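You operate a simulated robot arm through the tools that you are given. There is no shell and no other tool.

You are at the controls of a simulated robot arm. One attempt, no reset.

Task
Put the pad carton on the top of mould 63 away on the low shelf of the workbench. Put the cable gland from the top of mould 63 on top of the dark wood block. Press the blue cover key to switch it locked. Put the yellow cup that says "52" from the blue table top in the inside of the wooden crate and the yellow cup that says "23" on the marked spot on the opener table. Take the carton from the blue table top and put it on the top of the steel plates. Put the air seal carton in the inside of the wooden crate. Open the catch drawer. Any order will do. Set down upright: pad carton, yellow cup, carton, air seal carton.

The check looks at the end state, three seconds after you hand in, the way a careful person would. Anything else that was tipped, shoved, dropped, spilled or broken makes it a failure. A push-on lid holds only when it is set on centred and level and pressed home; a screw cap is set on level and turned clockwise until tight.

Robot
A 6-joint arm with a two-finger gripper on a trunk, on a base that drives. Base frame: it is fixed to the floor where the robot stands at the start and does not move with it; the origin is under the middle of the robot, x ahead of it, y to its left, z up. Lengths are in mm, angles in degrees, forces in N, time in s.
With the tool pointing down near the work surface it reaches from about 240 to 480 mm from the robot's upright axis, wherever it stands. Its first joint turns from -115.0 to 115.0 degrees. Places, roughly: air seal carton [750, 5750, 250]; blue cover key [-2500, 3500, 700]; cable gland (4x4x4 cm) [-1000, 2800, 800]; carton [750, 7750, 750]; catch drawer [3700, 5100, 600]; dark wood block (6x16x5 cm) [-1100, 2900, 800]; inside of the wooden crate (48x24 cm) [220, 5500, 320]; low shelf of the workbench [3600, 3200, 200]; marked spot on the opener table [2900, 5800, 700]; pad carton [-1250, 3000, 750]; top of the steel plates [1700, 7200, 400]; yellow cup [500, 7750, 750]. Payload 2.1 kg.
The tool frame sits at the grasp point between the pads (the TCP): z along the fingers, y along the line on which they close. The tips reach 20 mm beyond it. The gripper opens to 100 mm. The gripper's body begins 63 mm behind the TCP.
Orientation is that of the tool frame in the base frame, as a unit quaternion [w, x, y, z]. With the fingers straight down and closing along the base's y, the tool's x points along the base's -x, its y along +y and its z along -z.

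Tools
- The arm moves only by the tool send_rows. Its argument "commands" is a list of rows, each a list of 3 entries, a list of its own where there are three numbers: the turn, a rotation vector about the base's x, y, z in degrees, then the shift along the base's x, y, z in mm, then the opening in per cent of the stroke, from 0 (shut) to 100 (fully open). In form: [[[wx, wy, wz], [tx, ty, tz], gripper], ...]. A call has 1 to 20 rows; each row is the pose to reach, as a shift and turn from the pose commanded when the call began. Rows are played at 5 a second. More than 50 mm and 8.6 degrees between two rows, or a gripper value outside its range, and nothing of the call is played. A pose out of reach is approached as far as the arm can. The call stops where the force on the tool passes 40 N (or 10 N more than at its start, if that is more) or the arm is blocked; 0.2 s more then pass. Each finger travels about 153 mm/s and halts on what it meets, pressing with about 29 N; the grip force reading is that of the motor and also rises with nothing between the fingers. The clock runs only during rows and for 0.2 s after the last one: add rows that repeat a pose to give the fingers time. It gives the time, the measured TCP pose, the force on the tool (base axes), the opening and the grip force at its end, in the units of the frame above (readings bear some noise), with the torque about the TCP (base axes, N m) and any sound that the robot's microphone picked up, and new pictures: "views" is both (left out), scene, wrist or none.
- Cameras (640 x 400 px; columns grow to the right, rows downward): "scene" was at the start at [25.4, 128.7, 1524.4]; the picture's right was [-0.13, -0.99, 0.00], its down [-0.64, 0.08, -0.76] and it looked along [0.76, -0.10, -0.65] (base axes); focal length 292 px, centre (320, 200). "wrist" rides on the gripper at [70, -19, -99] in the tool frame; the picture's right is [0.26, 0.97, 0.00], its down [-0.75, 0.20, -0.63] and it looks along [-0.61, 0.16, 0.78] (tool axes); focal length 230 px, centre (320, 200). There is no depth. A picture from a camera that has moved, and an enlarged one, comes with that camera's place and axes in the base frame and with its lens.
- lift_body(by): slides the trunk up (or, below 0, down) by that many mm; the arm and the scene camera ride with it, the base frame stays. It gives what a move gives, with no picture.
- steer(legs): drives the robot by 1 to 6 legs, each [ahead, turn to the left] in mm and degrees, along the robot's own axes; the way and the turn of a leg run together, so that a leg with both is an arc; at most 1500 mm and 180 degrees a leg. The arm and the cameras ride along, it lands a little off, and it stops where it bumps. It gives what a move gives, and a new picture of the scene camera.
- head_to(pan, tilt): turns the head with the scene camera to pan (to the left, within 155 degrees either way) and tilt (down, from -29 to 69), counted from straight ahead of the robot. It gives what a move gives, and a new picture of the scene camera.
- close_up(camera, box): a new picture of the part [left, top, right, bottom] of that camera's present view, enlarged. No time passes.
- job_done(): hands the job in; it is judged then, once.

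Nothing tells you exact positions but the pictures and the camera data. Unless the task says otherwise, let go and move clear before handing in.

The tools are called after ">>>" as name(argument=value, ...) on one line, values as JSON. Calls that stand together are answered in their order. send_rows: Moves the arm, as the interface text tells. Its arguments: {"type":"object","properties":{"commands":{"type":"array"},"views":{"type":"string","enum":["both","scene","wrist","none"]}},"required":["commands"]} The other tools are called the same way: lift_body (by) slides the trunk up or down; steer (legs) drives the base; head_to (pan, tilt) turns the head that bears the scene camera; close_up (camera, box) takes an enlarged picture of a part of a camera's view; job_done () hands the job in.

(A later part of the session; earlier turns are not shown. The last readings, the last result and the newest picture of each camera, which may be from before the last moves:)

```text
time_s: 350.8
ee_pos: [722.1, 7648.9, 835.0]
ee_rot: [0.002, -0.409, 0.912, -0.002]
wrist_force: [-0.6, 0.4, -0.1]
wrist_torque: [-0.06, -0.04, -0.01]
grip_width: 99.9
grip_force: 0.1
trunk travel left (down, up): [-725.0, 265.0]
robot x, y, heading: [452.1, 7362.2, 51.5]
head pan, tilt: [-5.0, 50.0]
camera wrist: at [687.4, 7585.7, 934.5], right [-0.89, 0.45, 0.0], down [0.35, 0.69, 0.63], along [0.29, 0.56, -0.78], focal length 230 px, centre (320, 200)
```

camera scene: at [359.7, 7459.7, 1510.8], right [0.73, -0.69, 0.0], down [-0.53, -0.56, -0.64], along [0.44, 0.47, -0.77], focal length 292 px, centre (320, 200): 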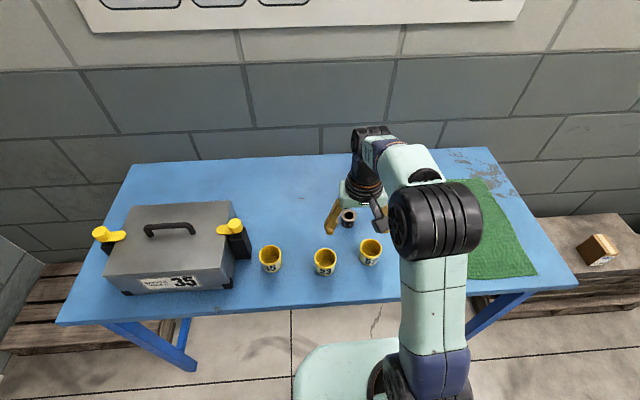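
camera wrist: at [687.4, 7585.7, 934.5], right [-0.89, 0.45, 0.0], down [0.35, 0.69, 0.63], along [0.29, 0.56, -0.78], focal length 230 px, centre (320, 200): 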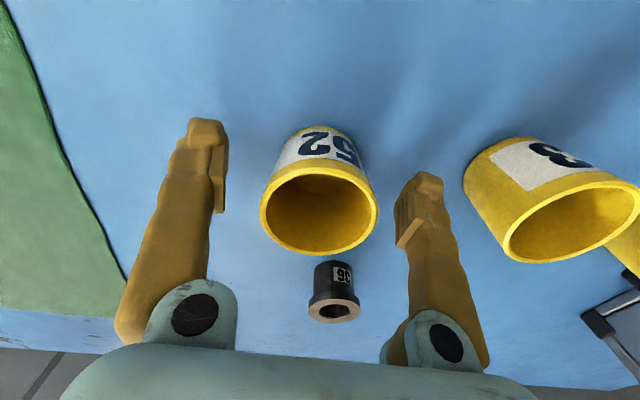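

>>> send_rows(commands=[[[0, 0, 0], [0, 0, -8], 100], [[0, 0, 0], [0, 0, -8], 75], [[0, 0, 0], [0, 0, -8], 50], [[0, 0, 0], [0, 0, -8], 45], [[0, 0, 0], [0, 0, -8], 45], [[0, 0, 0], [0, 0, -8], 45]], views="wrist")

```text
time_s: 352.1
ee_pos: [721.1, 7651.4, 828.2]
ee_rot: [0.0, -0.409, 0.913, -0.002]
wrist_force: [0.1, 0.3, 0.2]
wrist_torque: [-0.03, 0.01, 0.0]
grip_width: 51.2
grip_force: 29.1
trunk travel left (down, up): [-725.0, 265.0]
robot x, y, heading: [452.5, 7363.1, 51.4]
head pan, tilt: [-5.0, 50.0]
camera wrist: at [686.4, 7586.5, 927.3], right [-0.89, 0.45, 0.0], down [0.35, 0.7, 0.63], along [0.28, 0.56, -0.78], focal length 230 px, centre (320, 200)
```

wrist: 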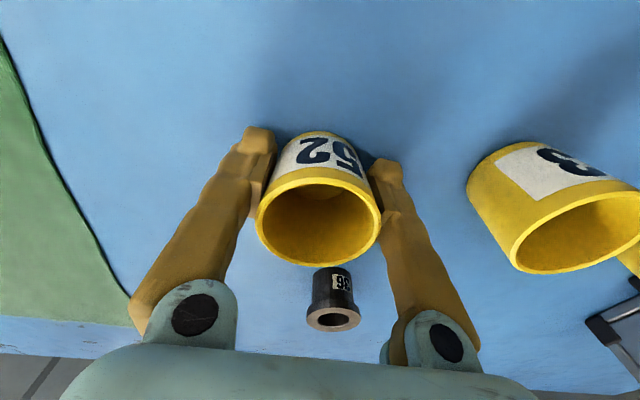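

>>> send_rows(commands=[[[0, 0, 0], [0, 0, 30], 45], [[0, 0, 0], [0, 0, 70], 45], [[0, 0, 0], [0, 0, 110], 45], [[0, 0, 0], [-15, -20, 140], 45], [[0, 0, 0], [-35, -42, 160], 45], [[0, 0, 0], [-35, -42, 160], 45]], views="wrist")

>>> steer(legs=[[-400, 0]])

>>> head_to(pan=150, tilt=30)

```text
time_s: 353.6
ee_pos: [684.7, 7612.2, 985.5]
ee_rot: [0.0, -0.41, 0.912, -0.002]
wrist_force: [1.1, 0.4, -0.4]
wrist_torque: [0.02, -0.03, -0.01]
grip_width: 51.2
grip_force: 29.3
trunk travel left (down, up): [-725.0, 265.0]
robot x, y, heading: [451.8, 7364.1, 51.5]
head pan, tilt: [-5.0, 50.0]
camera wrist: at [651.1, 7548.3, 1085.3], right [-0.89, 0.45, 0.0], down [0.35, 0.7, 0.63], along [0.28, 0.56, -0.78], focal length 230 px, centre (320, 200)
```

wrist: 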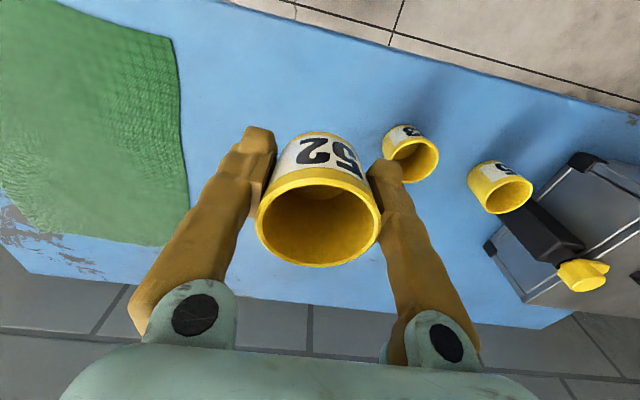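

```text
time_s: 356.1
ee_pos: [433.7, 7294.1, 986.7]
ee_rot: [0.001, -0.403, 0.915, -0.002]
wrist_force: [0.3, 0.0, -0.3]
wrist_torque: [-0.01, 0.02, 0.03]
grip_width: 50.9
grip_force: 28.8
trunk travel left (down, up): [-725.0, 265.0]
robot x, y, heading: [199.5, 7051.0, 50.7]
head pan, tilt: [-5.0, 50.0]
camera scene: at [107.1, 7146.0, 1510.8], right [0.72, -0.7, 0.0], down [-0.53, -0.55, -0.64], along [0.45, 0.46, -0.77], focal length 292 px, centre (320, 200)
```

scene: 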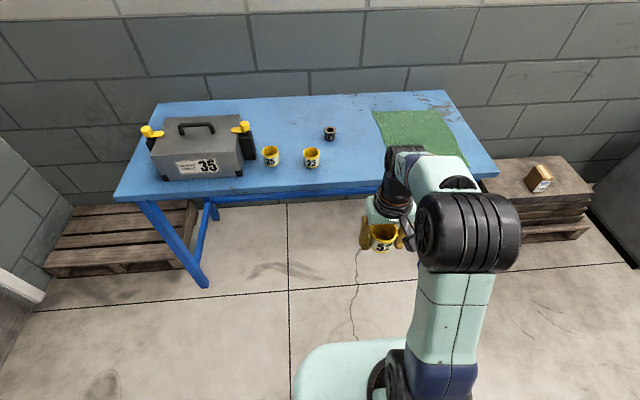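

```text
time_s: 358.5
ee_pos: [433.5, 7294.2, 985.1]
ee_rot: [0.001, -0.402, 0.915, -0.002]
wrist_force: [-0.4, 0.3, -1.0]
wrist_torque: [0.0, 0.02, 0.02]
grip_width: 51.1
grip_force: 28.7
trunk travel left (down, up): [-725.0, 265.0]
robot x, y, heading: [202.9, 7049.3, 50.6]
head pan, tilt: [150.0, 30.0]
camera scene: at [-31.5, 7058.8, 1540.3], right [-0.35, 0.94, 0.0], down [0.47, 0.18, -0.87], along [-0.81, -0.31, -0.5], focal length 292 px, centre (320, 200)
```

scene: 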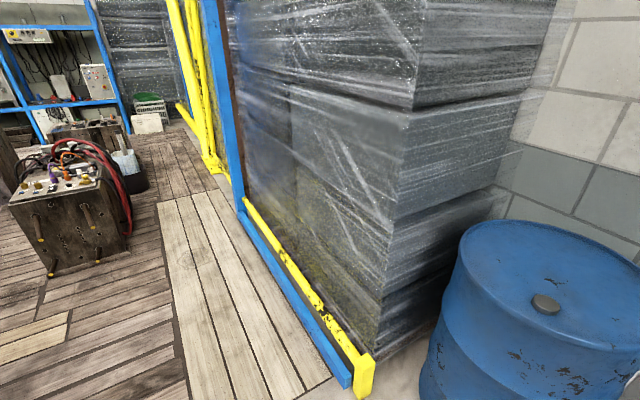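

Cup 52 is in hand. I turn and drive around the end of the air bench toward the crate.

>>> steer(legs=[[0, -167.4], [700, 0]])

>>> head_to(pan=40, tilt=35)

>>> head_to(pan=0, tilt=40)

```text
time_s: 369.3
ee_pos: [-342.3, 6151.4, 985.6]
ee_rot: [-0.001, 0.879, 0.477, -0.001]
wrist_force: [-0.3, 0.7, -1.5]
wrist_torque: [0.0, -0.01, 0.02]
grip_width: 50.8
grip_force: 28.9
trunk travel left (down, up): [-725.0, 265.0]
robot x, y, heading: [-150.4, 6434.8, -119.8]
head pan, tilt: [150.0, 30.0]
camera scene: at [80.3, 6460.2, 1540.3], right [0.5, -0.86, 0.0], down [-0.43, -0.25, -0.87], along [0.75, 0.44, -0.5], focal length 292 px, centre (320, 200)
```

scene: 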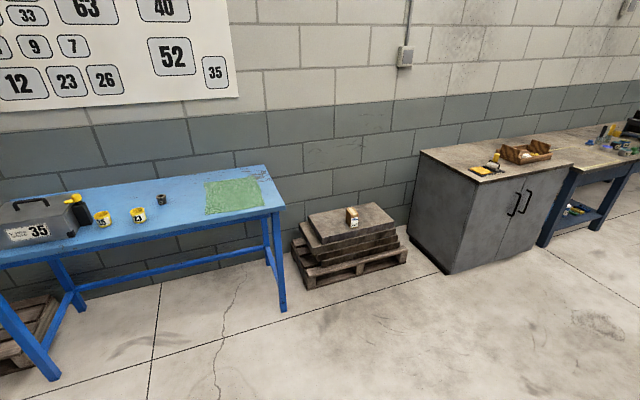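

```text
time_s: 371.2
ee_pos: [-340.7, 6151.9, 985.7]
ee_rot: [-0.002, 0.879, 0.477, 0.0]
wrist_force: [0.3, -0.6, 0.0]
wrist_torque: [-0.01, 0.01, -0.01]
grip_width: 51.0
grip_force: 28.7
trunk travel left (down, up): [-725.0, 265.0]
robot x, y, heading: [-152.3, 6432.4, -119.8]
head pan, tilt: [40.0, 35.0]
camera scene: at [17.9, 6327.9, 1532.5], right [-0.98, -0.18, 0.0], down [-0.1, 0.56, -0.82], along [0.15, -0.81, -0.57], focal length 292 px, centre (320, 200)
```

scene: 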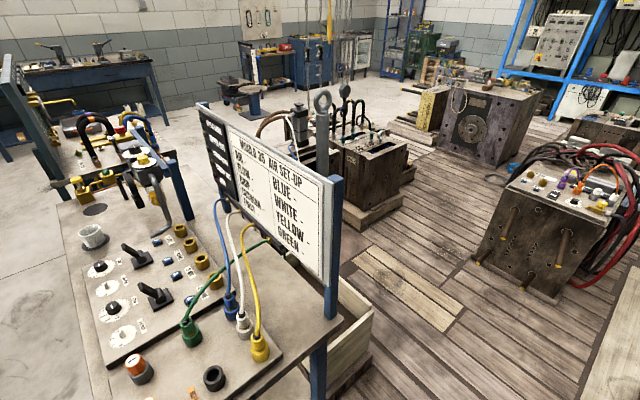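

```text
time_s: 372.2
ee_pos: [-343.1, 6152.3, 986.9]
ee_rot: [-0.001, 0.878, 0.478, -0.001]
wrist_force: [0.0, 0.4, -0.4]
wrist_torque: [0.02, 0.02, -0.01]
grip_width: 51.1
grip_force: 28.5
trunk travel left (down, up): [-725.0, 265.0]
robot x, y, heading: [-151.9, 6431.8, -119.8]
head pan, tilt: [0.0, 40.0]
camera scene: at [-39.9, 6340.6, 1525.0], right [-0.87, 0.5, 0.0], down [0.32, 0.56, -0.77], along [-0.38, -0.67, -0.64], focal length 292 px, centre (320, 200)
```

scene: 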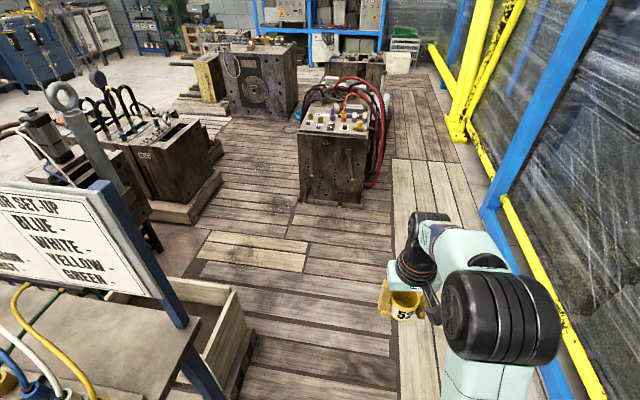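

The crate stands behind the air bench on the plank side, with open floor in front of it. I drive around to face it.

>>> steer(legs=[[0, -5.3], [1124, 0], [0, 90], [800, 0], [0, 90]])

>>> head_to(pan=0, tilt=40)

```text
time_s: 390.0
ee_pos: [82.5, 5349.1, 985.4]
ee_rot: [0.0, -0.441, 0.897, -0.001]
wrist_force: [0.4, 0.2, -0.3]
wrist_torque: [-0.03, 0.01, -0.01]
grip_width: 51.0
grip_force: 28.6
trunk travel left (down, up): [-725.0, 265.0]
robot x, y, heading: [-136.4, 5087.4, 55.7]
head pan, tilt: [0.0, 40.0]
camera scene: at [-230.6, 5184.2, 1525.0], right [0.82, -0.57, 0.0], down [-0.36, -0.53, -0.77], along [0.43, 0.63, -0.64], focal length 292 px, centre (320, 200)
```

scene: 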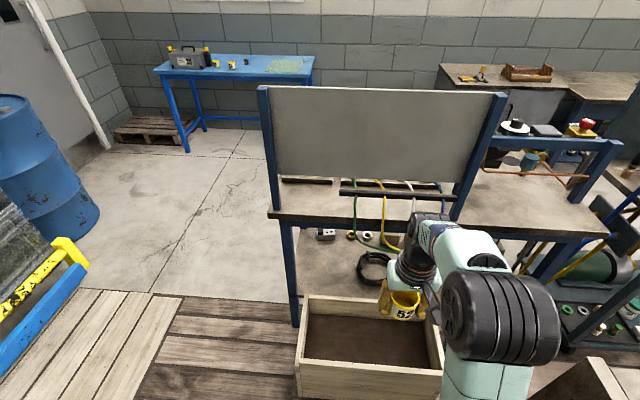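

```text
time_s: 390.6
ee_pos: [83.3, 5349.7, 986.4]
ee_rot: [0.0, -0.441, 0.897, -0.002]
wrist_force: [0.9, -0.4, -0.6]
wrist_torque: [0.0, 0.0, -0.01]
grip_width: 50.9
grip_force: 29.0
trunk travel left (down, up): [-725.0, 265.0]
robot x, y, heading: [-131.6, 5087.9, 55.7]
head pan, tilt: [0.0, 40.0]
camera scene: at [-230.6, 5184.2, 1525.0], right [0.82, -0.57, 0.0], down [-0.36, -0.53, -0.77], along [0.43, 0.63, -0.64], focal length 292 px, centre (320, 200)
```

scene: 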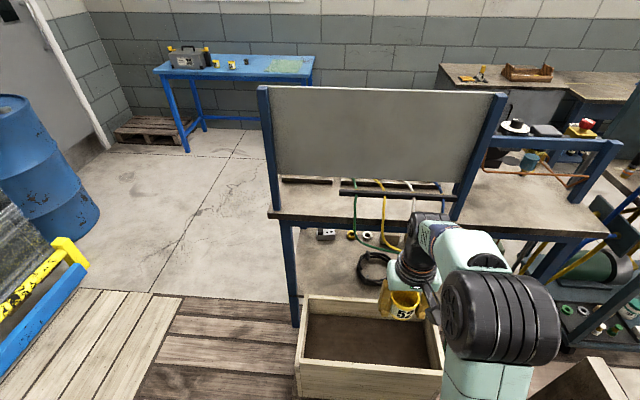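

The crate (empty) is right ahead: rim z≈410, floor z≈270. I lower the trunk, approach, and aim for its left half.

>>> lift_body(by=-400)

>>> lift_body(by=-60)

>>> steer(legs=[[175, 0]])

>>> head_to(pan=-5, tilt=45)

```text
time_s: 394.4
ee_pos: [83.7, 5347.8, 584.4]
ee_rot: [0.0, -0.441, 0.897, -0.002]
wrist_force: [0.3, -0.6, -0.2]
wrist_torque: [0.04, 0.01, 0.03]
grip_width: 50.6
grip_force: 29.2
trunk travel left (down, up): [-325.0, 665.0]
robot x, y, heading: [-130.4, 5085.2, 55.7]
head pan, tilt: [0.0, 40.0]
```

```text
time_s: 395.4
ee_pos: [83.4, 5348.7, 525.7]
ee_rot: [0.0, -0.442, 0.897, -0.001]
wrist_force: [0.7, -0.3, -1.3]
wrist_torque: [-0.02, 0.01, 0.01]
grip_width: 50.7
grip_force: 28.9
trunk travel left (down, up): [-265.0, 725.0]
robot x, y, heading: [-131.1, 5083.7, 55.6]
head pan, tilt: [0.0, 40.0]
```

```text
time_s: 397.0
ee_pos: [179.5, 5488.1, 525.4]
ee_rot: [0.0, -0.44, 0.898, -0.001]
wrist_force: [-0.5, 0.3, -0.1]
wrist_torque: [-0.02, -0.01, 0.0]
grip_width: 51.0
grip_force: 29.2
trunk travel left (down, up): [-265.0, 725.0]
robot x, y, heading: [-34.1, 5223.5, 55.3]
head pan, tilt: [0.0, 40.0]
stopped in leg 1: the robot was blocked; the commanded pose is now the measured one
camera scene: at [-134.3, 5324.3, 1065.0], right [0.82, -0.57, 0.0], down [-0.37, -0.53, -0.77], along [0.44, 0.63, -0.64], focal length 292 px, centre (320, 200)
```

scene: 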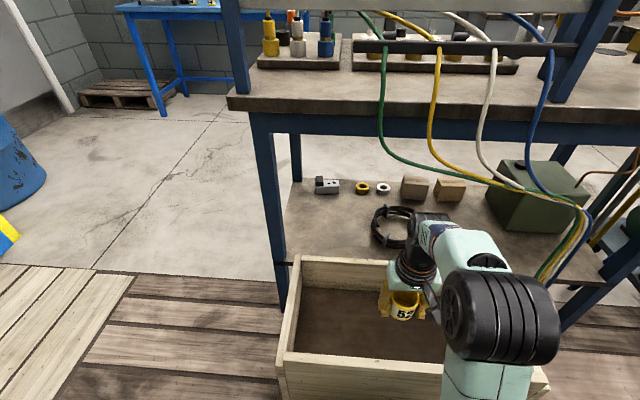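

```text
time_s: 397.7
ee_pos: [180.3, 5489.5, 526.6]
ee_rot: [0.0, -0.439, 0.898, -0.001]
wrist_force: [0.3, -0.3, -0.5]
wrist_torque: [0.0, -0.02, 0.02]
grip_width: 50.9
grip_force: 29.4
trunk travel left (down, up): [-265.0, 725.0]
robot x, y, heading: [-36.5, 5224.9, 55.4]
head pan, tilt: [-5.0, 45.0]
camera scene: at [-130.8, 5316.9, 1057.7], right [0.77, -0.64, 0.0], down [-0.45, -0.54, -0.71], along [0.45, 0.54, -0.71], focal length 292 px, centre (320, 200)
```

scene: 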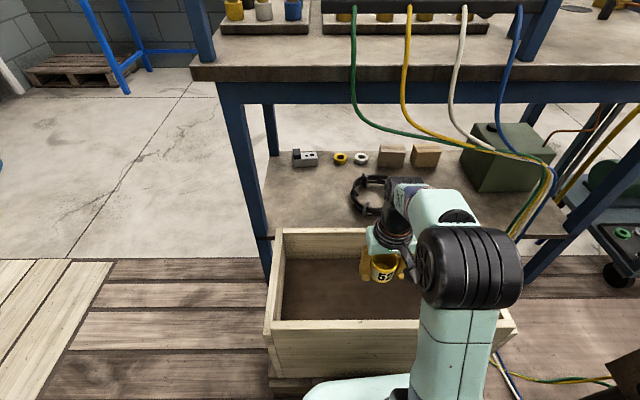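

The base touched the crate's footing; I back off 12 mm and move the cup over the left half of the crate.

>>> steer(legs=[[-12, 0]])

>>> send_rows(commands=[[[0, 0, 0], [-5, 32, 0], 45], [[0, 0, 0], [-10, 64, 0], 45], [[0, 0, 0], [-15, 96, 0], 45], [[0, 0, 0], [-21, 129, 0], 45], [[0, 0, 0], [-21, 129, 0], 45]])

```text
time_s: 398.4
ee_pos: [173.0, 5477.2, 525.6]
ee_rot: [0.001, -0.439, 0.898, -0.002]
wrist_force: [0.1, 0.0, -0.7]
wrist_torque: [0.01, 0.0, -0.03]
grip_width: 50.8
grip_force: 29.9
trunk travel left (down, up): [-265.0, 725.0]
robot x, y, heading: [-42.3, 5209.8, 55.2]
head pan, tilt: [-5.0, 45.0]
camera scene: at [-137.6, 5307.0, 1057.7], right [0.77, -0.64, 0.0], down [-0.45, -0.54, -0.71], along [0.45, 0.54, -0.71], focal length 292 px, centre (320, 200)
```

scene: 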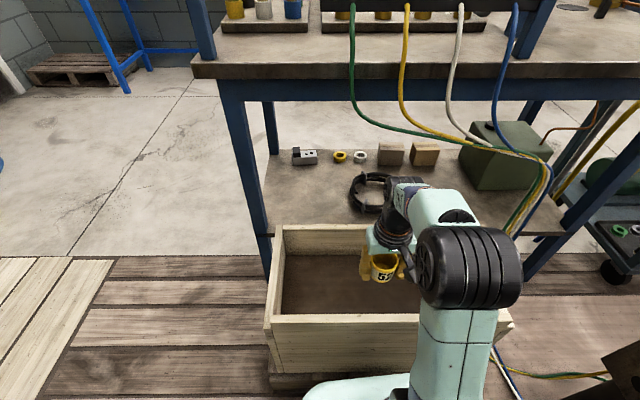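

```text
time_s: 399.6
ee_pos: [152.1, 5608.2, 527.3]
ee_rot: [0.0, -0.438, 0.899, -0.002]
wrist_force: [0.4, -0.4, -1.1]
wrist_torque: [0.01, 0.04, -0.01]
grip_width: 50.7
grip_force: 29.7
trunk travel left (down, up): [-265.0, 725.0]
robot x, y, heading: [-38.8, 5214.0, 55.4]
head pan, tilt: [-5.0, 45.0]
camera scene: at [-137.6, 5307.2, 1057.7], right [0.77, -0.64, 0.0], down [-0.45, -0.54, -0.71], along [0.45, 0.54, -0.71], focal length 292 px, centre (320, 200)
camera wrist: at [123.0, 5542.1, 625.7], right [-0.92, 0.39, 0.0], down [0.3, 0.72, 0.63], along [0.25, 0.58, -0.78], focal length 230 px, centre (320, 200)
```

scene: 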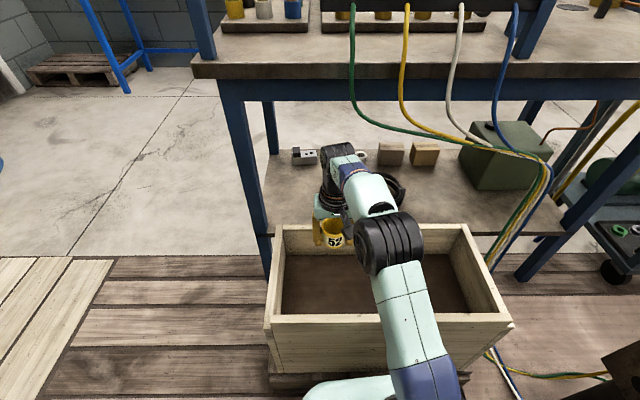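
wrist: 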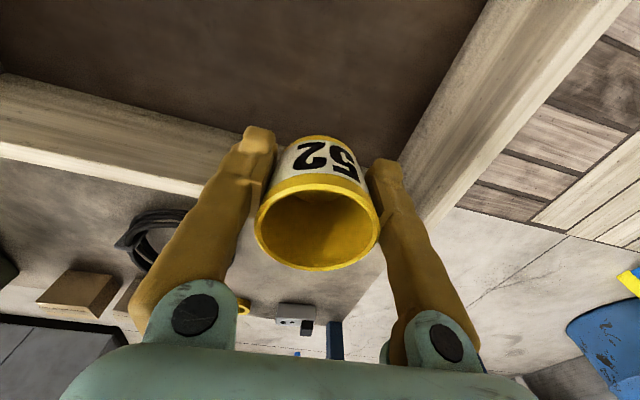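

>>> lift_body(by=-130)

>>> send_rows(commands=[[[0, 0, 0], [0, -3, -15], 45], [[0, 0, 0], [0, -3, -30], 45], [[0, 0, 0], [0, -3, -45], 45], [[0, 0, 0], [0, -3, -45], 45]])

```text
time_s: 401.2
ee_pos: [152.6, 5607.5, 395.3]
ee_rot: [0.001, -0.44, 0.898, -0.001]
wrist_force: [0.3, -0.7, 0.0]
wrist_torque: [-0.02, 0.01, 0.06]
grip_width: 50.7
grip_force: 28.6
trunk travel left (down, up): [-135.0, 855.0]
robot x, y, heading: [-40.4, 5216.4, 55.3]
head pan, tilt: [-5.0, 45.0]
```

```text
time_s: 402.2
ee_pos: [151.8, 5604.9, 356.0]
ee_rot: [0.004, -0.439, 0.898, 0.002]
wrist_force: [0.6, -1.7, 37.7]
wrist_torque: [-0.15, 0.13, -0.04]
grip_width: 50.4
grip_force: 29.2
trunk travel left (down, up): [-135.0, 855.0]
robot x, y, heading: [-46.4, 5217.8, 55.1]
head pan, tilt: [-5.0, 45.0]
camera scene: at [-139.6, 5302.8, 928.6], right [0.77, -0.64, 0.0], down [-0.45, -0.54, -0.71], along [0.45, 0.55, -0.7], focal length 292 px, centre (320, 200)
camera wrist: at [123.1, 5537.2, 454.7], right [-0.92, 0.39, 0.0], down [0.3, 0.71, 0.64], along [0.25, 0.59, -0.77], focal length 230 px, centre (320, 200)
```

scene: 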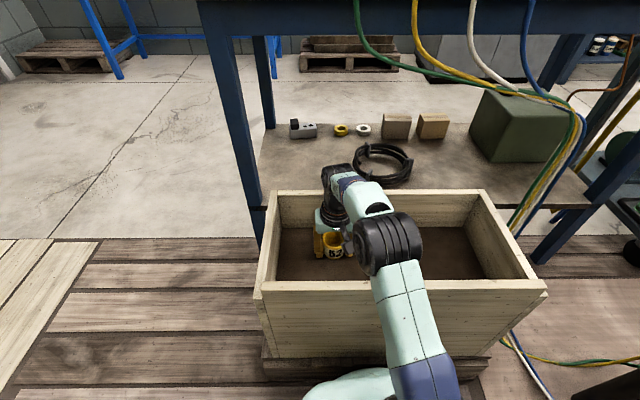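
wrist: 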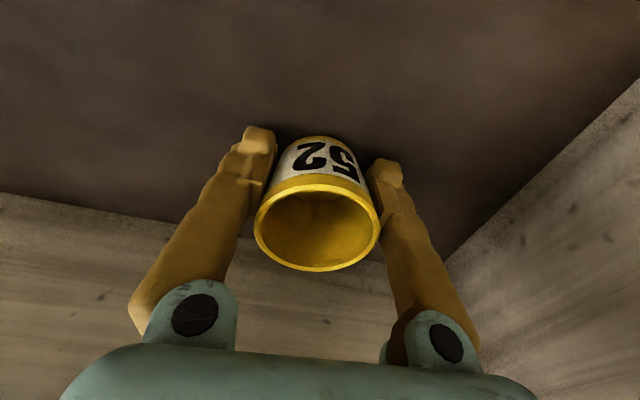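

Contact with the crate floor. I relieve and release the cup.

>>> send_rows(commands=[[[0, 0, 0], [0, 0, 4], 45], [[0, 0, 0], [0, 0, 5], 45], [[0, 0, 0], [0, 0, 5], 45]], views="none")

>>> send_rows(commands=[[[0, 0, 0], [0, 0, 0], 60], [[0, 0, 0], [0, 0, 0], 75], [[0, 0, 0], [0, 0, 0], 85], [[0, 0, 0], [0, 0, 0], 85]], views="wrist")

```text
time_s: 403.0
ee_pos: [153.1, 5605.7, 356.2]
ee_rot: [0.0, -0.44, 0.898, -0.002]
wrist_force: [3.2, -1.0, 8.5]
wrist_torque: [0.19, -0.09, -0.04]
grip_width: 50.8
grip_force: 29.0
trunk travel left (down, up): [-135.0, 855.0]
robot x, y, heading: [-40.7, 5214.8, 55.0]
head pan, tilt: [-5.0, 45.0]
```

```text
time_s: 404.0
ee_pos: [152.9, 5605.3, 355.7]
ee_rot: [0.0, -0.439, 0.899, -0.001]
wrist_force: [0.6, 0.2, 0.0]
wrist_torque: [0.01, 0.02, 0.01]
grip_width: 84.9
grip_force: 0.2
trunk travel left (down, up): [-135.0, 855.0]
robot x, y, heading: [-43.0, 5214.7, 55.4]
head pan, tilt: [-5.0, 45.0]
camera wrist: at [123.3, 5539.2, 455.9], right [-0.92, 0.39, 0.0], down [0.3, 0.72, 0.63], along [0.25, 0.58, -0.78], focal length 230 px, centre (320, 200)
```

wrist: 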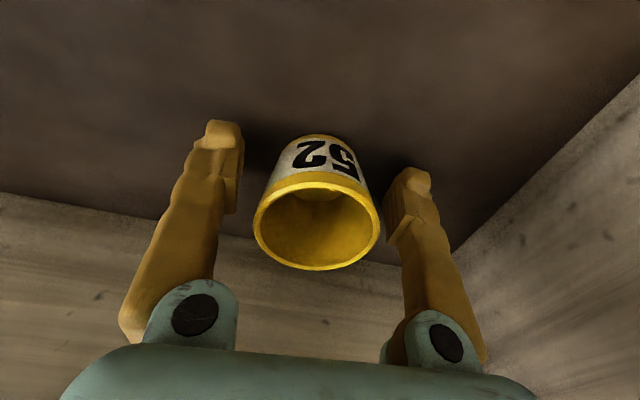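

Cup 52 stands in the crate. I raise clear, back away, and drive around to the corridor side for the air seal carton.

>>> send_rows(commands=[[[0, 0, 0], [0, 0, 25], 85], [[0, 0, 0], [0, 0, 60], 85], [[0, 0, 0], [0, 0, 95], 85]], views="wrist")

>>> lift_body(by=400)

>>> steer(legs=[[-160, 0], [0, 85.5], [800, 0], [0, -90], [1470, 0], [0, -90]])

```text
time_s: 404.8
ee_pos: [149.8, 5603.8, 451.4]
ee_rot: [0.001, -0.439, 0.898, -0.001]
wrist_force: [-0.5, -0.6, 0.1]
wrist_torque: [-0.01, 0.05, 0.0]
grip_width: 85.0
grip_force: 0.0
trunk travel left (down, up): [-135.0, 855.0]
robot x, y, heading: [-38.6, 5212.4, 55.4]
head pan, tilt: [-5.0, 45.0]
camera wrist: at [121.0, 5538.1, 550.7], right [-0.92, 0.39, 0.0], down [0.3, 0.72, 0.63], along [0.25, 0.58, -0.78], focal length 230 px, centre (320, 200)
```

wrist: 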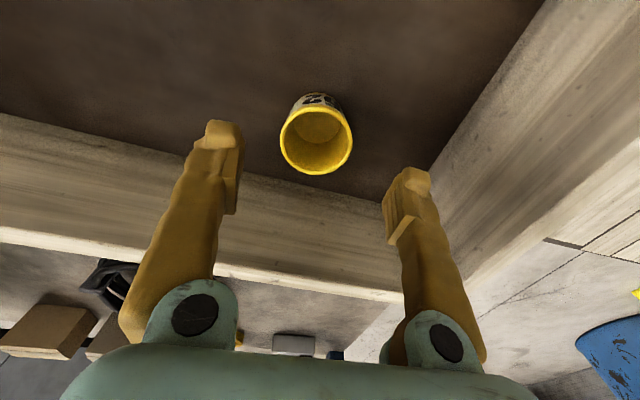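

```text
time_s: 408.6
ee_pos: [150.2, 5604.8, 852.5]
ee_rot: [0.0, -0.439, 0.898, -0.002]
wrist_force: [-0.1, 0.0, -0.3]
wrist_torque: [-0.02, 0.01, 0.02]
grip_width: 85.3
grip_force: 0.1
trunk travel left (down, up): [-535.0, 455.0]
robot x, y, heading: [-43.0, 5212.9, 55.4]
head pan, tilt: [-5.0, 45.0]
```

```text
time_s: 432.2
ee_pos: [579.8, 6506.7, 851.5]
ee_rot: [-0.001, 0.368, 0.93, -0.001]
wrist_force: [-0.3, -0.1, -0.5]
wrist_torque: [0.0, -0.01, 0.0]
grip_width: 85.2
grip_force: 0.1
trunk travel left (down, up): [-535.0, 455.0]
robot x, y, heading: [210.9, 6732.9, -39.9]
head pan, tilt: [-5.0, 45.0]
camera scene: at [312.8, 6821.3, 1327.7], right [-0.71, -0.71, 0.0], down [-0.5, 0.5, -0.71], along [0.5, -0.5, -0.71], focal length 292 px, centre (320, 200)
```

scene: 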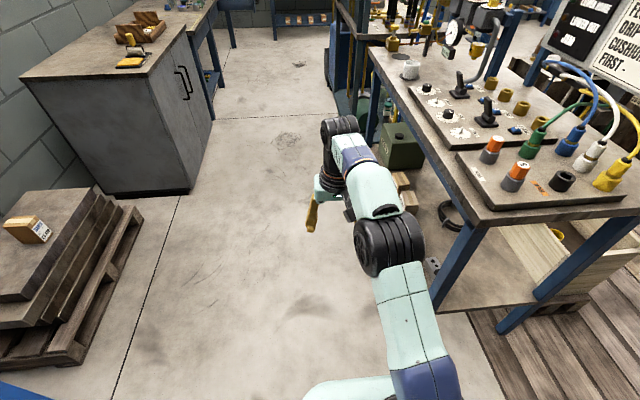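

I continue along the corridor and turn to face the air bench at a safe distance.

>>> steer(legs=[[0, 16.5], [915, 0], [0, -105.8]])

>>> head_to(pan=0, tilt=40)

>>> lift_body(by=-400)

>>> head_to(pan=0, tilt=35)

```text
time_s: 442.4
ee_pos: [814.4, 5996.8, 850.9]
ee_rot: [-0.002, 0.918, 0.396, -0.001]
wrist_force: [-0.1, 0.2, 1.3]
wrist_torque: [0.03, -0.01, -0.01]
grip_width: 84.9
grip_force: 0.0
trunk travel left (down, up): [-535.0, 455.0]
robot x, y, heading: [1042.9, 6364.3, -130.2]
head pan, tilt: [-5.0, 45.0]
camera scene: at [1133.2, 6263.6, 1327.7], right [-0.7, 0.71, 0.0], down [0.5, 0.5, -0.71], along [-0.5, -0.5, -0.71], focal length 292 px, centre (320, 200)
```

scene: 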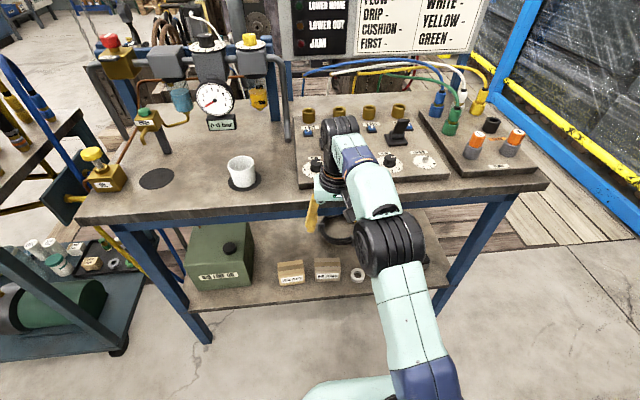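

```text
time_s: 443.1
ee_pos: [815.2, 5997.0, 850.3]
ee_rot: [-0.002, 0.919, 0.395, -0.001]
wrist_force: [0.5, 0.1, 0.8]
wrist_torque: [0.04, 0.01, 0.02]
grip_width: 85.1
grip_force: 0.0
trunk travel left (down, up): [-535.0, 455.0]
robot x, y, heading: [1041.9, 6364.5, -130.1]
head pan, tilt: [0.0, 40.0]
camera scene: at [1136.0, 6256.0, 1334.9], right [-0.76, 0.65, 0.0], down [0.42, 0.49, -0.77], along [-0.5, -0.58, -0.64], focal length 292 px, centre (320, 200)
```

scene: 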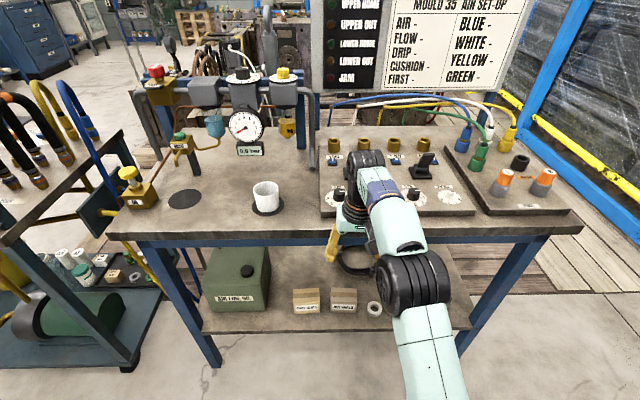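

```text
time_s: 446.9
ee_pos: [815.0, 5997.1, 450.7]
ee_rot: [-0.002, 0.919, 0.394, 0.0]
wrist_force: [-0.3, -0.2, 0.0]
wrist_torque: [0.01, -0.03, -0.03]
grip_width: 85.1
grip_force: 0.1
trunk travel left (down, up): [-135.0, 855.0]
robot x, y, heading: [1044.7, 6365.6, -130.2]
head pan, tilt: [0.0, 40.0]
```

```text
time_s: 447.6
ee_pos: [815.7, 5997.5, 450.5]
ee_rot: [-0.001, 0.919, 0.395, -0.001]
wrist_force: [-0.5, -0.1, -0.7]
wrist_torque: [-0.02, 0.0, 0.03]
grip_width: 84.9
grip_force: 0.1
trunk travel left (down, up): [-135.0, 855.0]
robot x, y, heading: [1043.8, 6364.5, -130.3]
head pan, tilt: [0.0, 35.0]
camera scene: at [1134.0, 6253.7, 942.5], right [-0.76, 0.65, 0.0], down [0.37, 0.44, -0.82], along [-0.53, -0.62, -0.57], focal length 292 px, centre (320, 200)
```

scene: 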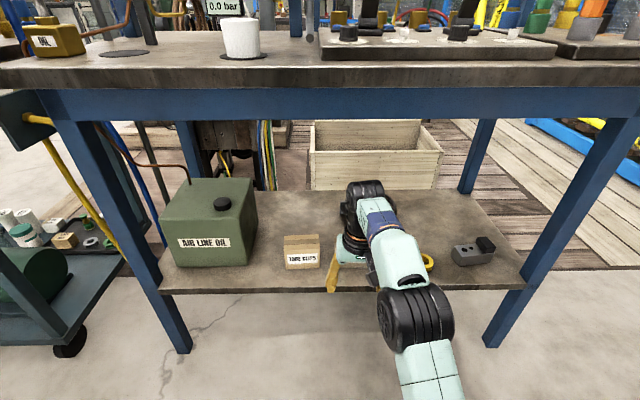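

The air bench low shelf is at z≈320; AIR SEALS is the right carton. I turn the tool 90° so the fingers close front-to-back, pulling it in a bit.

>>> send_rows(commands=[[[0, 0, 8.2], [6, 8, 0], 100], [[0, 0, 16.4], [12, 16, 0], 100], [[0, 0, 24.6], [18, 24, 0], 100], [[0, 0, 32.8], [24, 32, 0], 100], [[0, 0, 41], [30, 40, 0], 100], [[0, 0, 49.2], [36, 48, 0], 100], [[0, 0, 57.4], [42, 56, 0], 100], [[0, 0, 65.6], [48, 64, 0], 100], [[0, 0, 73.8], [48, 64, 0], 100], [[0, 0, 82], [48, 64, 0], 100], [[0, 0, 90], [48, 64, 0], 100], [[0, 0, 90], [48, 64, 0], 100]])

```text
time_s: 450.2
ee_pos: [862.3, 6062.4, 449.6]
ee_rot: [-0.001, 0.369, 0.929, -0.002]
wrist_force: [-0.2, -1.1, 1.2]
wrist_torque: [0.02, -0.01, -0.02]
grip_width: 100.0
grip_force: 0.1
trunk travel left (down, up): [-135.0, 855.0]
robot x, y, heading: [1043.1, 6365.3, -130.5]
head pan, tilt: [0.0, 35.0]
camera scene: at [1134.0, 6253.7, 942.5], right [-0.76, 0.65, 0.0], down [0.37, 0.44, -0.82], along [-0.53, -0.62, -0.57], focal length 292 px, centre (320, 200)
camera wrist: at [799.3, 6096.3, 549.9], right [0.48, 0.88, 0.0], down [0.68, -0.37, 0.63], along [0.55, -0.3, -0.78], focal length 230 px, centre (320, 200)
```

scene: 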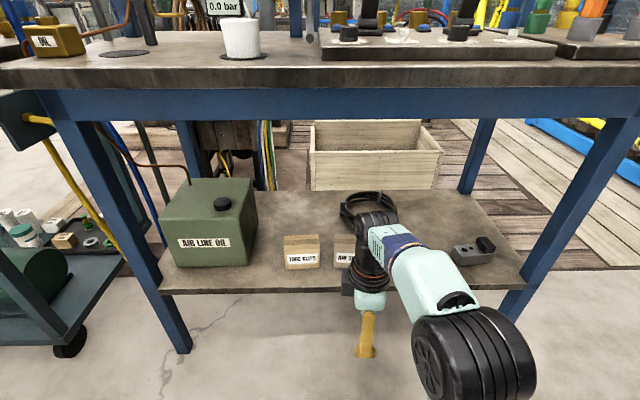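
wrist: 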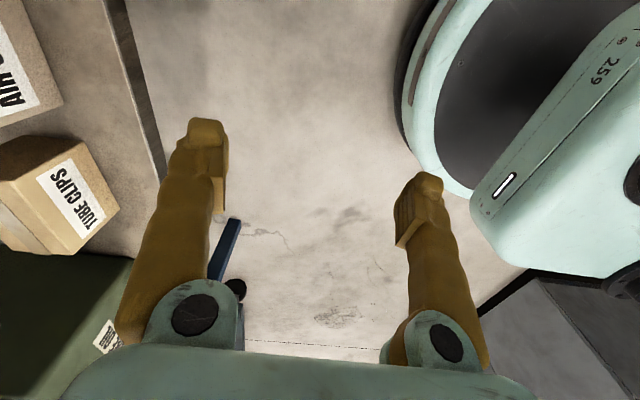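

Now I drive in so the gripper comes over the AIR SEALS carton.

>>> steer(legs=[[260, 1]])

>>> send_rows(commands=[[[0, 0, 0], [0, 0, 0], 100]])

```text
time_s: 452.1
ee_pos: [701.3, 5861.3, 451.3]
ee_rot: [-0.001, 0.366, 0.931, -0.002]
wrist_force: [-0.4, 0.5, 0.0]
wrist_torque: [0.04, 0.02, 0.01]
grip_width: 99.9
grip_force: 0.1
trunk travel left (down, up): [-135.0, 855.0]
robot x, y, heading: [877.2, 6167.1, -129.8]
head pan, tilt: [0.0, 35.0]
camera scene: at [969.5, 6056.7, 942.5], right [-0.77, 0.64, 0.0], down [0.37, 0.44, -0.82], along [-0.52, -0.63, -0.57], focal length 292 px, centre (320, 200)
```

scene: 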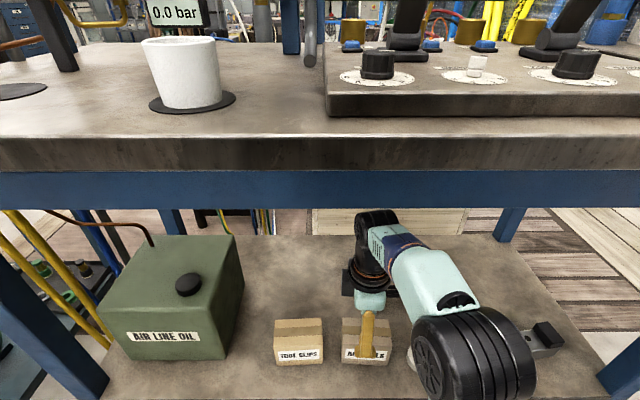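

```text
time_s: 452.4
ee_pos: [701.0, 5860.7, 450.7]
ee_rot: [-0.001, 0.365, 0.931, -0.002]
wrist_force: [-0.3, 0.7, -0.1]
wrist_torque: [0.02, -0.01, 0.02]
grip_width: 99.9
grip_force: 0.0
trunk travel left (down, up): [-135.0, 855.0]
robot x, y, heading: [883.7, 6171.1, -129.7]
head pan, tilt: [0.0, 35.0]
camera scene: at [969.5, 6056.7, 942.5], right [-0.77, 0.64, 0.0], down [0.37, 0.44, -0.82], along [-0.52, -0.63, -0.57], focal length 292 px, centre (320, 200)
camera wrist: at [636.8, 5895.2, 549.9], right [0.47, 0.88, 0.0], down [0.69, -0.36, 0.63], along [0.55, -0.3, -0.78], focal length 230 px, centre (320, 200)
```

scene: 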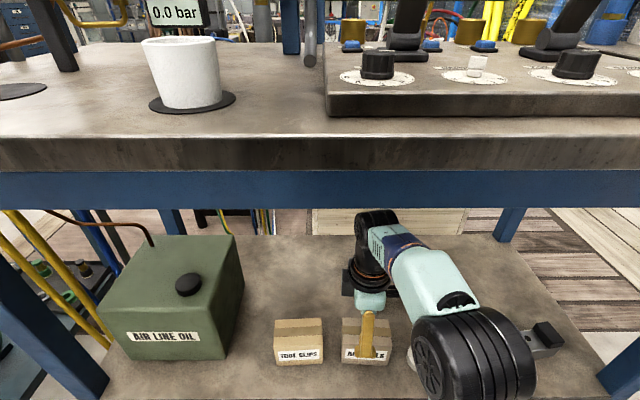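
wrist: 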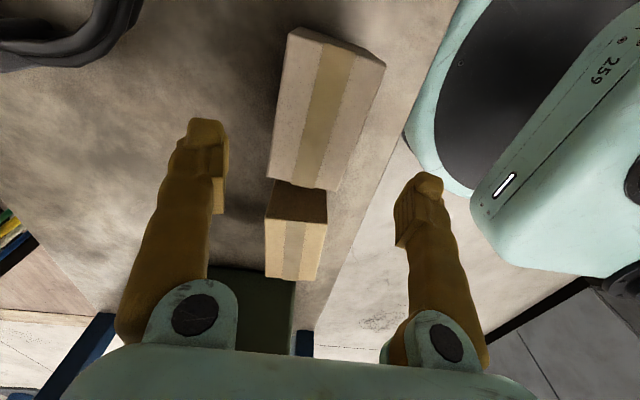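

The gripper is centred over AIR SEALS with matching yaw. I descend and grip.

>>> send_rows(commands=[[[0, 0, 0], [-5, 1, -30], 100], [[0, 0, 0], [-5, 1, -60], 100], [[0, 0, 0], [-5, 1, -80], 100], [[0, 0, 0], [-5, 1, -90], 100], [[0, 0, 0], [-5, 1, -90], 100]], views="wrist")

```text
time_s: 453.6
ee_pos: [697.0, 5863.8, 360.7]
ee_rot: [0.0, 0.365, 0.931, -0.002]
wrist_force: [0.1, 0.7, -0.2]
wrist_torque: [-0.01, 0.0, 0.01]
grip_width: 99.9
grip_force: 0.1
trunk travel left (down, up): [-135.0, 855.0]
robot x, y, heading: [879.9, 6166.4, -129.5]
head pan, tilt: [0.0, 35.0]
camera wrist: at [632.1, 5897.5, 460.1], right [0.47, 0.88, 0.0], down [0.69, -0.36, 0.63], along [0.55, -0.3, -0.78], focal length 230 px, centre (320, 200)
```

wrist: 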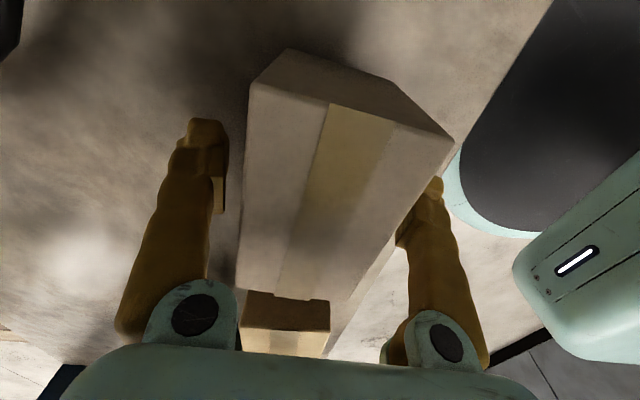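

>>> send_rows(commands=[[[0, 0, 0], [0, 0, 0], 75], [[0, 0, 0], [0, 0, 0], 50], [[0, 0, 0], [0, 0, 0], 35], [[0, 0, 0], [0, 0, 0], 35], [[0, 0, 0], [0, 0, 0], 35]], views="wrist")

```text
time_s: 454.9
ee_pos: [695.9, 5864.3, 360.3]
ee_rot: [-0.001, 0.365, 0.931, -0.002]
wrist_force: [0.7, -0.2, -0.5]
wrist_torque: [-0.01, -0.04, -0.04]
grip_width: 57.0
grip_force: 29.1
trunk travel left (down, up): [-135.0, 855.0]
robot x, y, heading: [878.0, 6167.7, -129.7]
head pan, tilt: [0.0, 35.0]
camera wrist: at [632.1, 5897.4, 460.4], right [0.47, 0.88, 0.0], down [0.69, -0.36, 0.63], along [0.55, -0.3, -0.78], focal length 230 px, centre (320, 200)
```

wrist: 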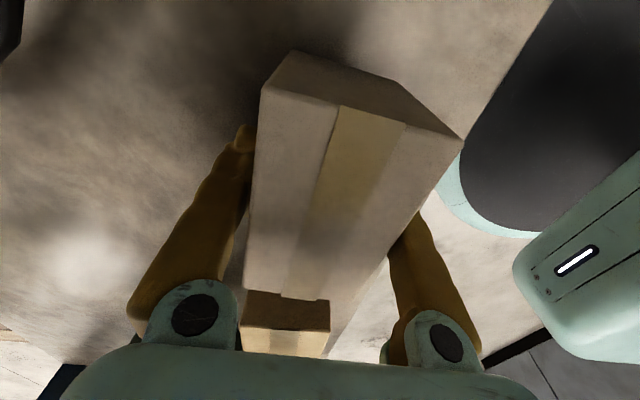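

>>> send_rows(commands=[[[0, 0, 0], [0, 0, 25], 35], [[0, 0, 0], [0, 0, 50], 35], [[0, 0, 0], [0, 0, 75], 35], [[0, 0, 0], [0, 0, 75], 35]])

>>> steer(legs=[[-300, 0]])

```text
time_s: 455.9
ee_pos: [698.2, 5865.5, 436.0]
ee_rot: [-0.001, 0.365, 0.931, -0.001]
wrist_force: [-0.6, -0.5, -2.5]
wrist_torque: [-0.01, -0.03, -0.02]
grip_width: 57.2
grip_force: 29.0
trunk travel left (down, up): [-135.0, 855.0]
robot x, y, heading: [879.2, 6167.6, -129.9]
head pan, tilt: [0.0, 35.0]
camera scene: at [969.4, 6056.5, 942.5], right [-0.77, 0.64, 0.0], down [0.37, 0.44, -0.82], along [-0.52, -0.63, -0.57], focal length 292 px, centre (320, 200)
camera wrist: at [633.7, 5898.4, 535.5], right [0.47, 0.88, 0.0], down [0.69, -0.36, 0.63], along [0.56, -0.3, -0.78], focal length 230 px, centre (320, 200)
```

scene: 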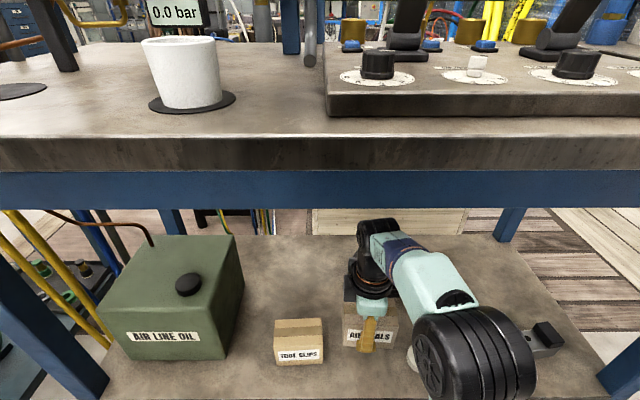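
wrist: 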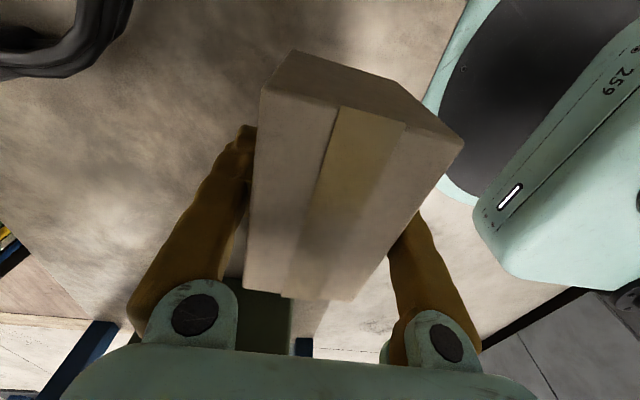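

```text
time_s: 457.9
ee_pos: [887.1, 6091.4, 435.0]
ee_rot: [-0.001, 0.363, 0.932, -0.002]
wrist_force: [-0.3, -0.7, -2.5]
wrist_torque: [0.0, -0.03, 0.01]
grip_width: 57.2
grip_force: 28.8
trunk travel left (down, up): [-135.0, 855.0]
robot x, y, heading: [1068.6, 6396.3, -129.3]
head pan, tilt: [0.0, 35.0]
camera scene: at [1157.7, 6285.0, 942.5], right [-0.77, 0.63, 0.0], down [0.36, 0.44, -0.82], along [-0.52, -0.63, -0.57], focal length 292 px, centre (320, 200)
```

scene: 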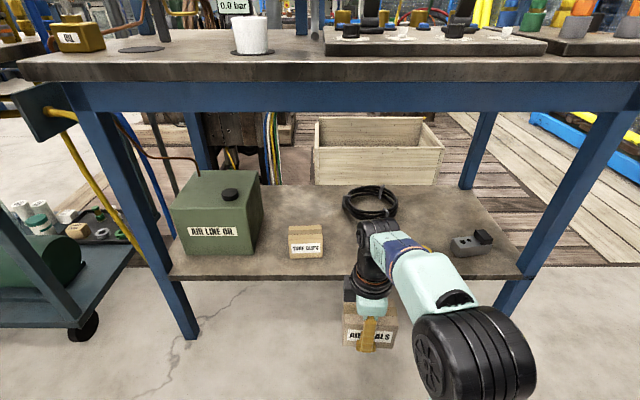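

AIR SEALS is held upright. I raise the trunk and drive around to the crate again.

>>> lift_body(by=400)

>>> steer(legs=[[0, -90], [915, 0], [0, 90], [1400, 0], [330, 0], [0, 90]])

```text
time_s: 461.7
ee_pos: [887.5, 6091.9, 835.0]
ee_rot: [0.0, 0.363, 0.932, -0.001]
wrist_force: [0.7, -0.3, -1.7]
wrist_torque: [-0.05, -0.01, 0.01]
grip_width: 57.2
grip_force: 29.1
trunk travel left (down, up): [-535.0, 455.0]
robot x, y, heading: [1065.4, 6397.7, -129.3]
head pan, tilt: [0.0, 35.0]
```

```text
time_s: 486.2
ee_pos: [-452.6, 5427.3, 835.8]
ee_rot: [-0.001, -0.412, 0.911, -0.001]
wrist_force: [0.2, -0.5, -2.3]
wrist_torque: [0.0, -0.01, 0.0]
grip_width: 57.0
grip_force: 29.4
trunk travel left (down, up): [-535.0, 455.0]
robot x, y, heading: [-760.1, 5598.1, -38.4]
head pan, tilt: [0.0, 35.0]
camera scene: at [-649.7, 5691.8, 1342.5], right [-0.62, -0.79, 0.0], down [-0.45, 0.35, -0.82], along [0.64, -0.51, -0.57], focal length 292 px, centre (320, 200)
```

scene: 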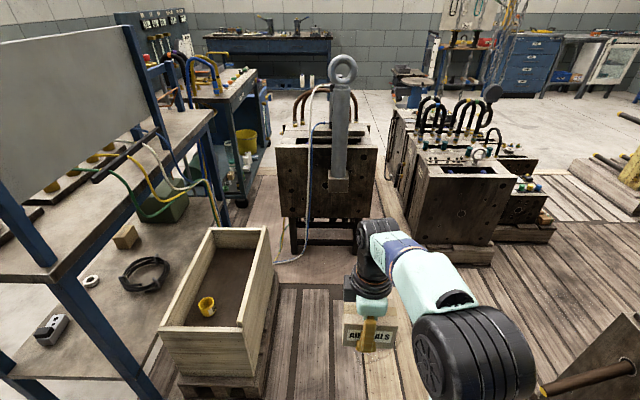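

>>> steer(legs=[[880, 0], [0, 90.5]])

>>> head_to(pan=-5, tilt=45)

```text
time_s: 490.4
ee_pos: [216.5, 4914.9, 835.5]
ee_rot: [-0.002, -0.416, 0.909, 0.005]
wrist_force: [-2.8, 3.1, -0.7]
wrist_torque: [-0.37, -0.42, -0.01]
grip_width: 57.2
grip_force: 29.2
trunk travel left (down, up): [-535.0, 455.0]
robot x, y, heading: [-88.1, 5080.4, -37.5]
head pan, tilt: [0.0, 35.0]
stopped in leg 1: the force on the tool passed its limit at 75 N (the readings are from after the stop); the commanded pose is now the measured one
camera scene: at [17.3, 5174.6, 1342.6], right [-0.61, -0.79, 0.0], down [-0.45, 0.35, -0.82], along [0.65, -0.5, -0.57], focal length 292 px, centre (320, 200)
```

scene: 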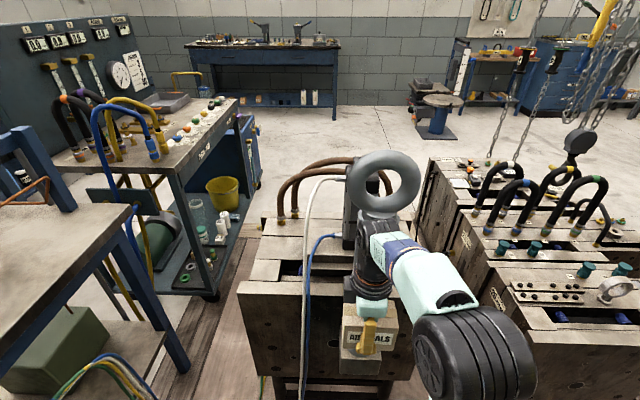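

```text
time_s: 491.2
ee_pos: [216.0, 4914.0, 836.3]
ee_rot: [-0.003, -0.417, 0.909, 0.004]
wrist_force: [-3.6, 2.9, -1.2]
wrist_torque: [-0.37, -0.47, -0.04]
grip_width: 57.1
grip_force: 29.2
trunk travel left (down, up): [-535.0, 455.0]
robot x, y, heading: [-88.6, 5078.0, -37.5]
head pan, tilt: [-5.0, 45.0]
camera scene: at [7.3, 5173.2, 1327.8], right [-0.67, -0.74, 0.0], down [-0.52, 0.48, -0.71], along [0.52, -0.48, -0.71], focal length 292 px, centre (320, 200)
```

scene: 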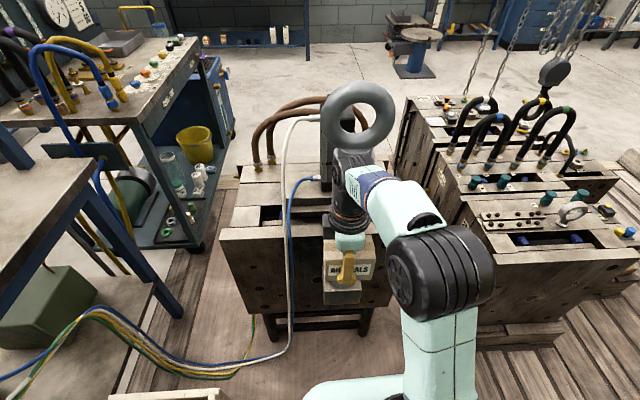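

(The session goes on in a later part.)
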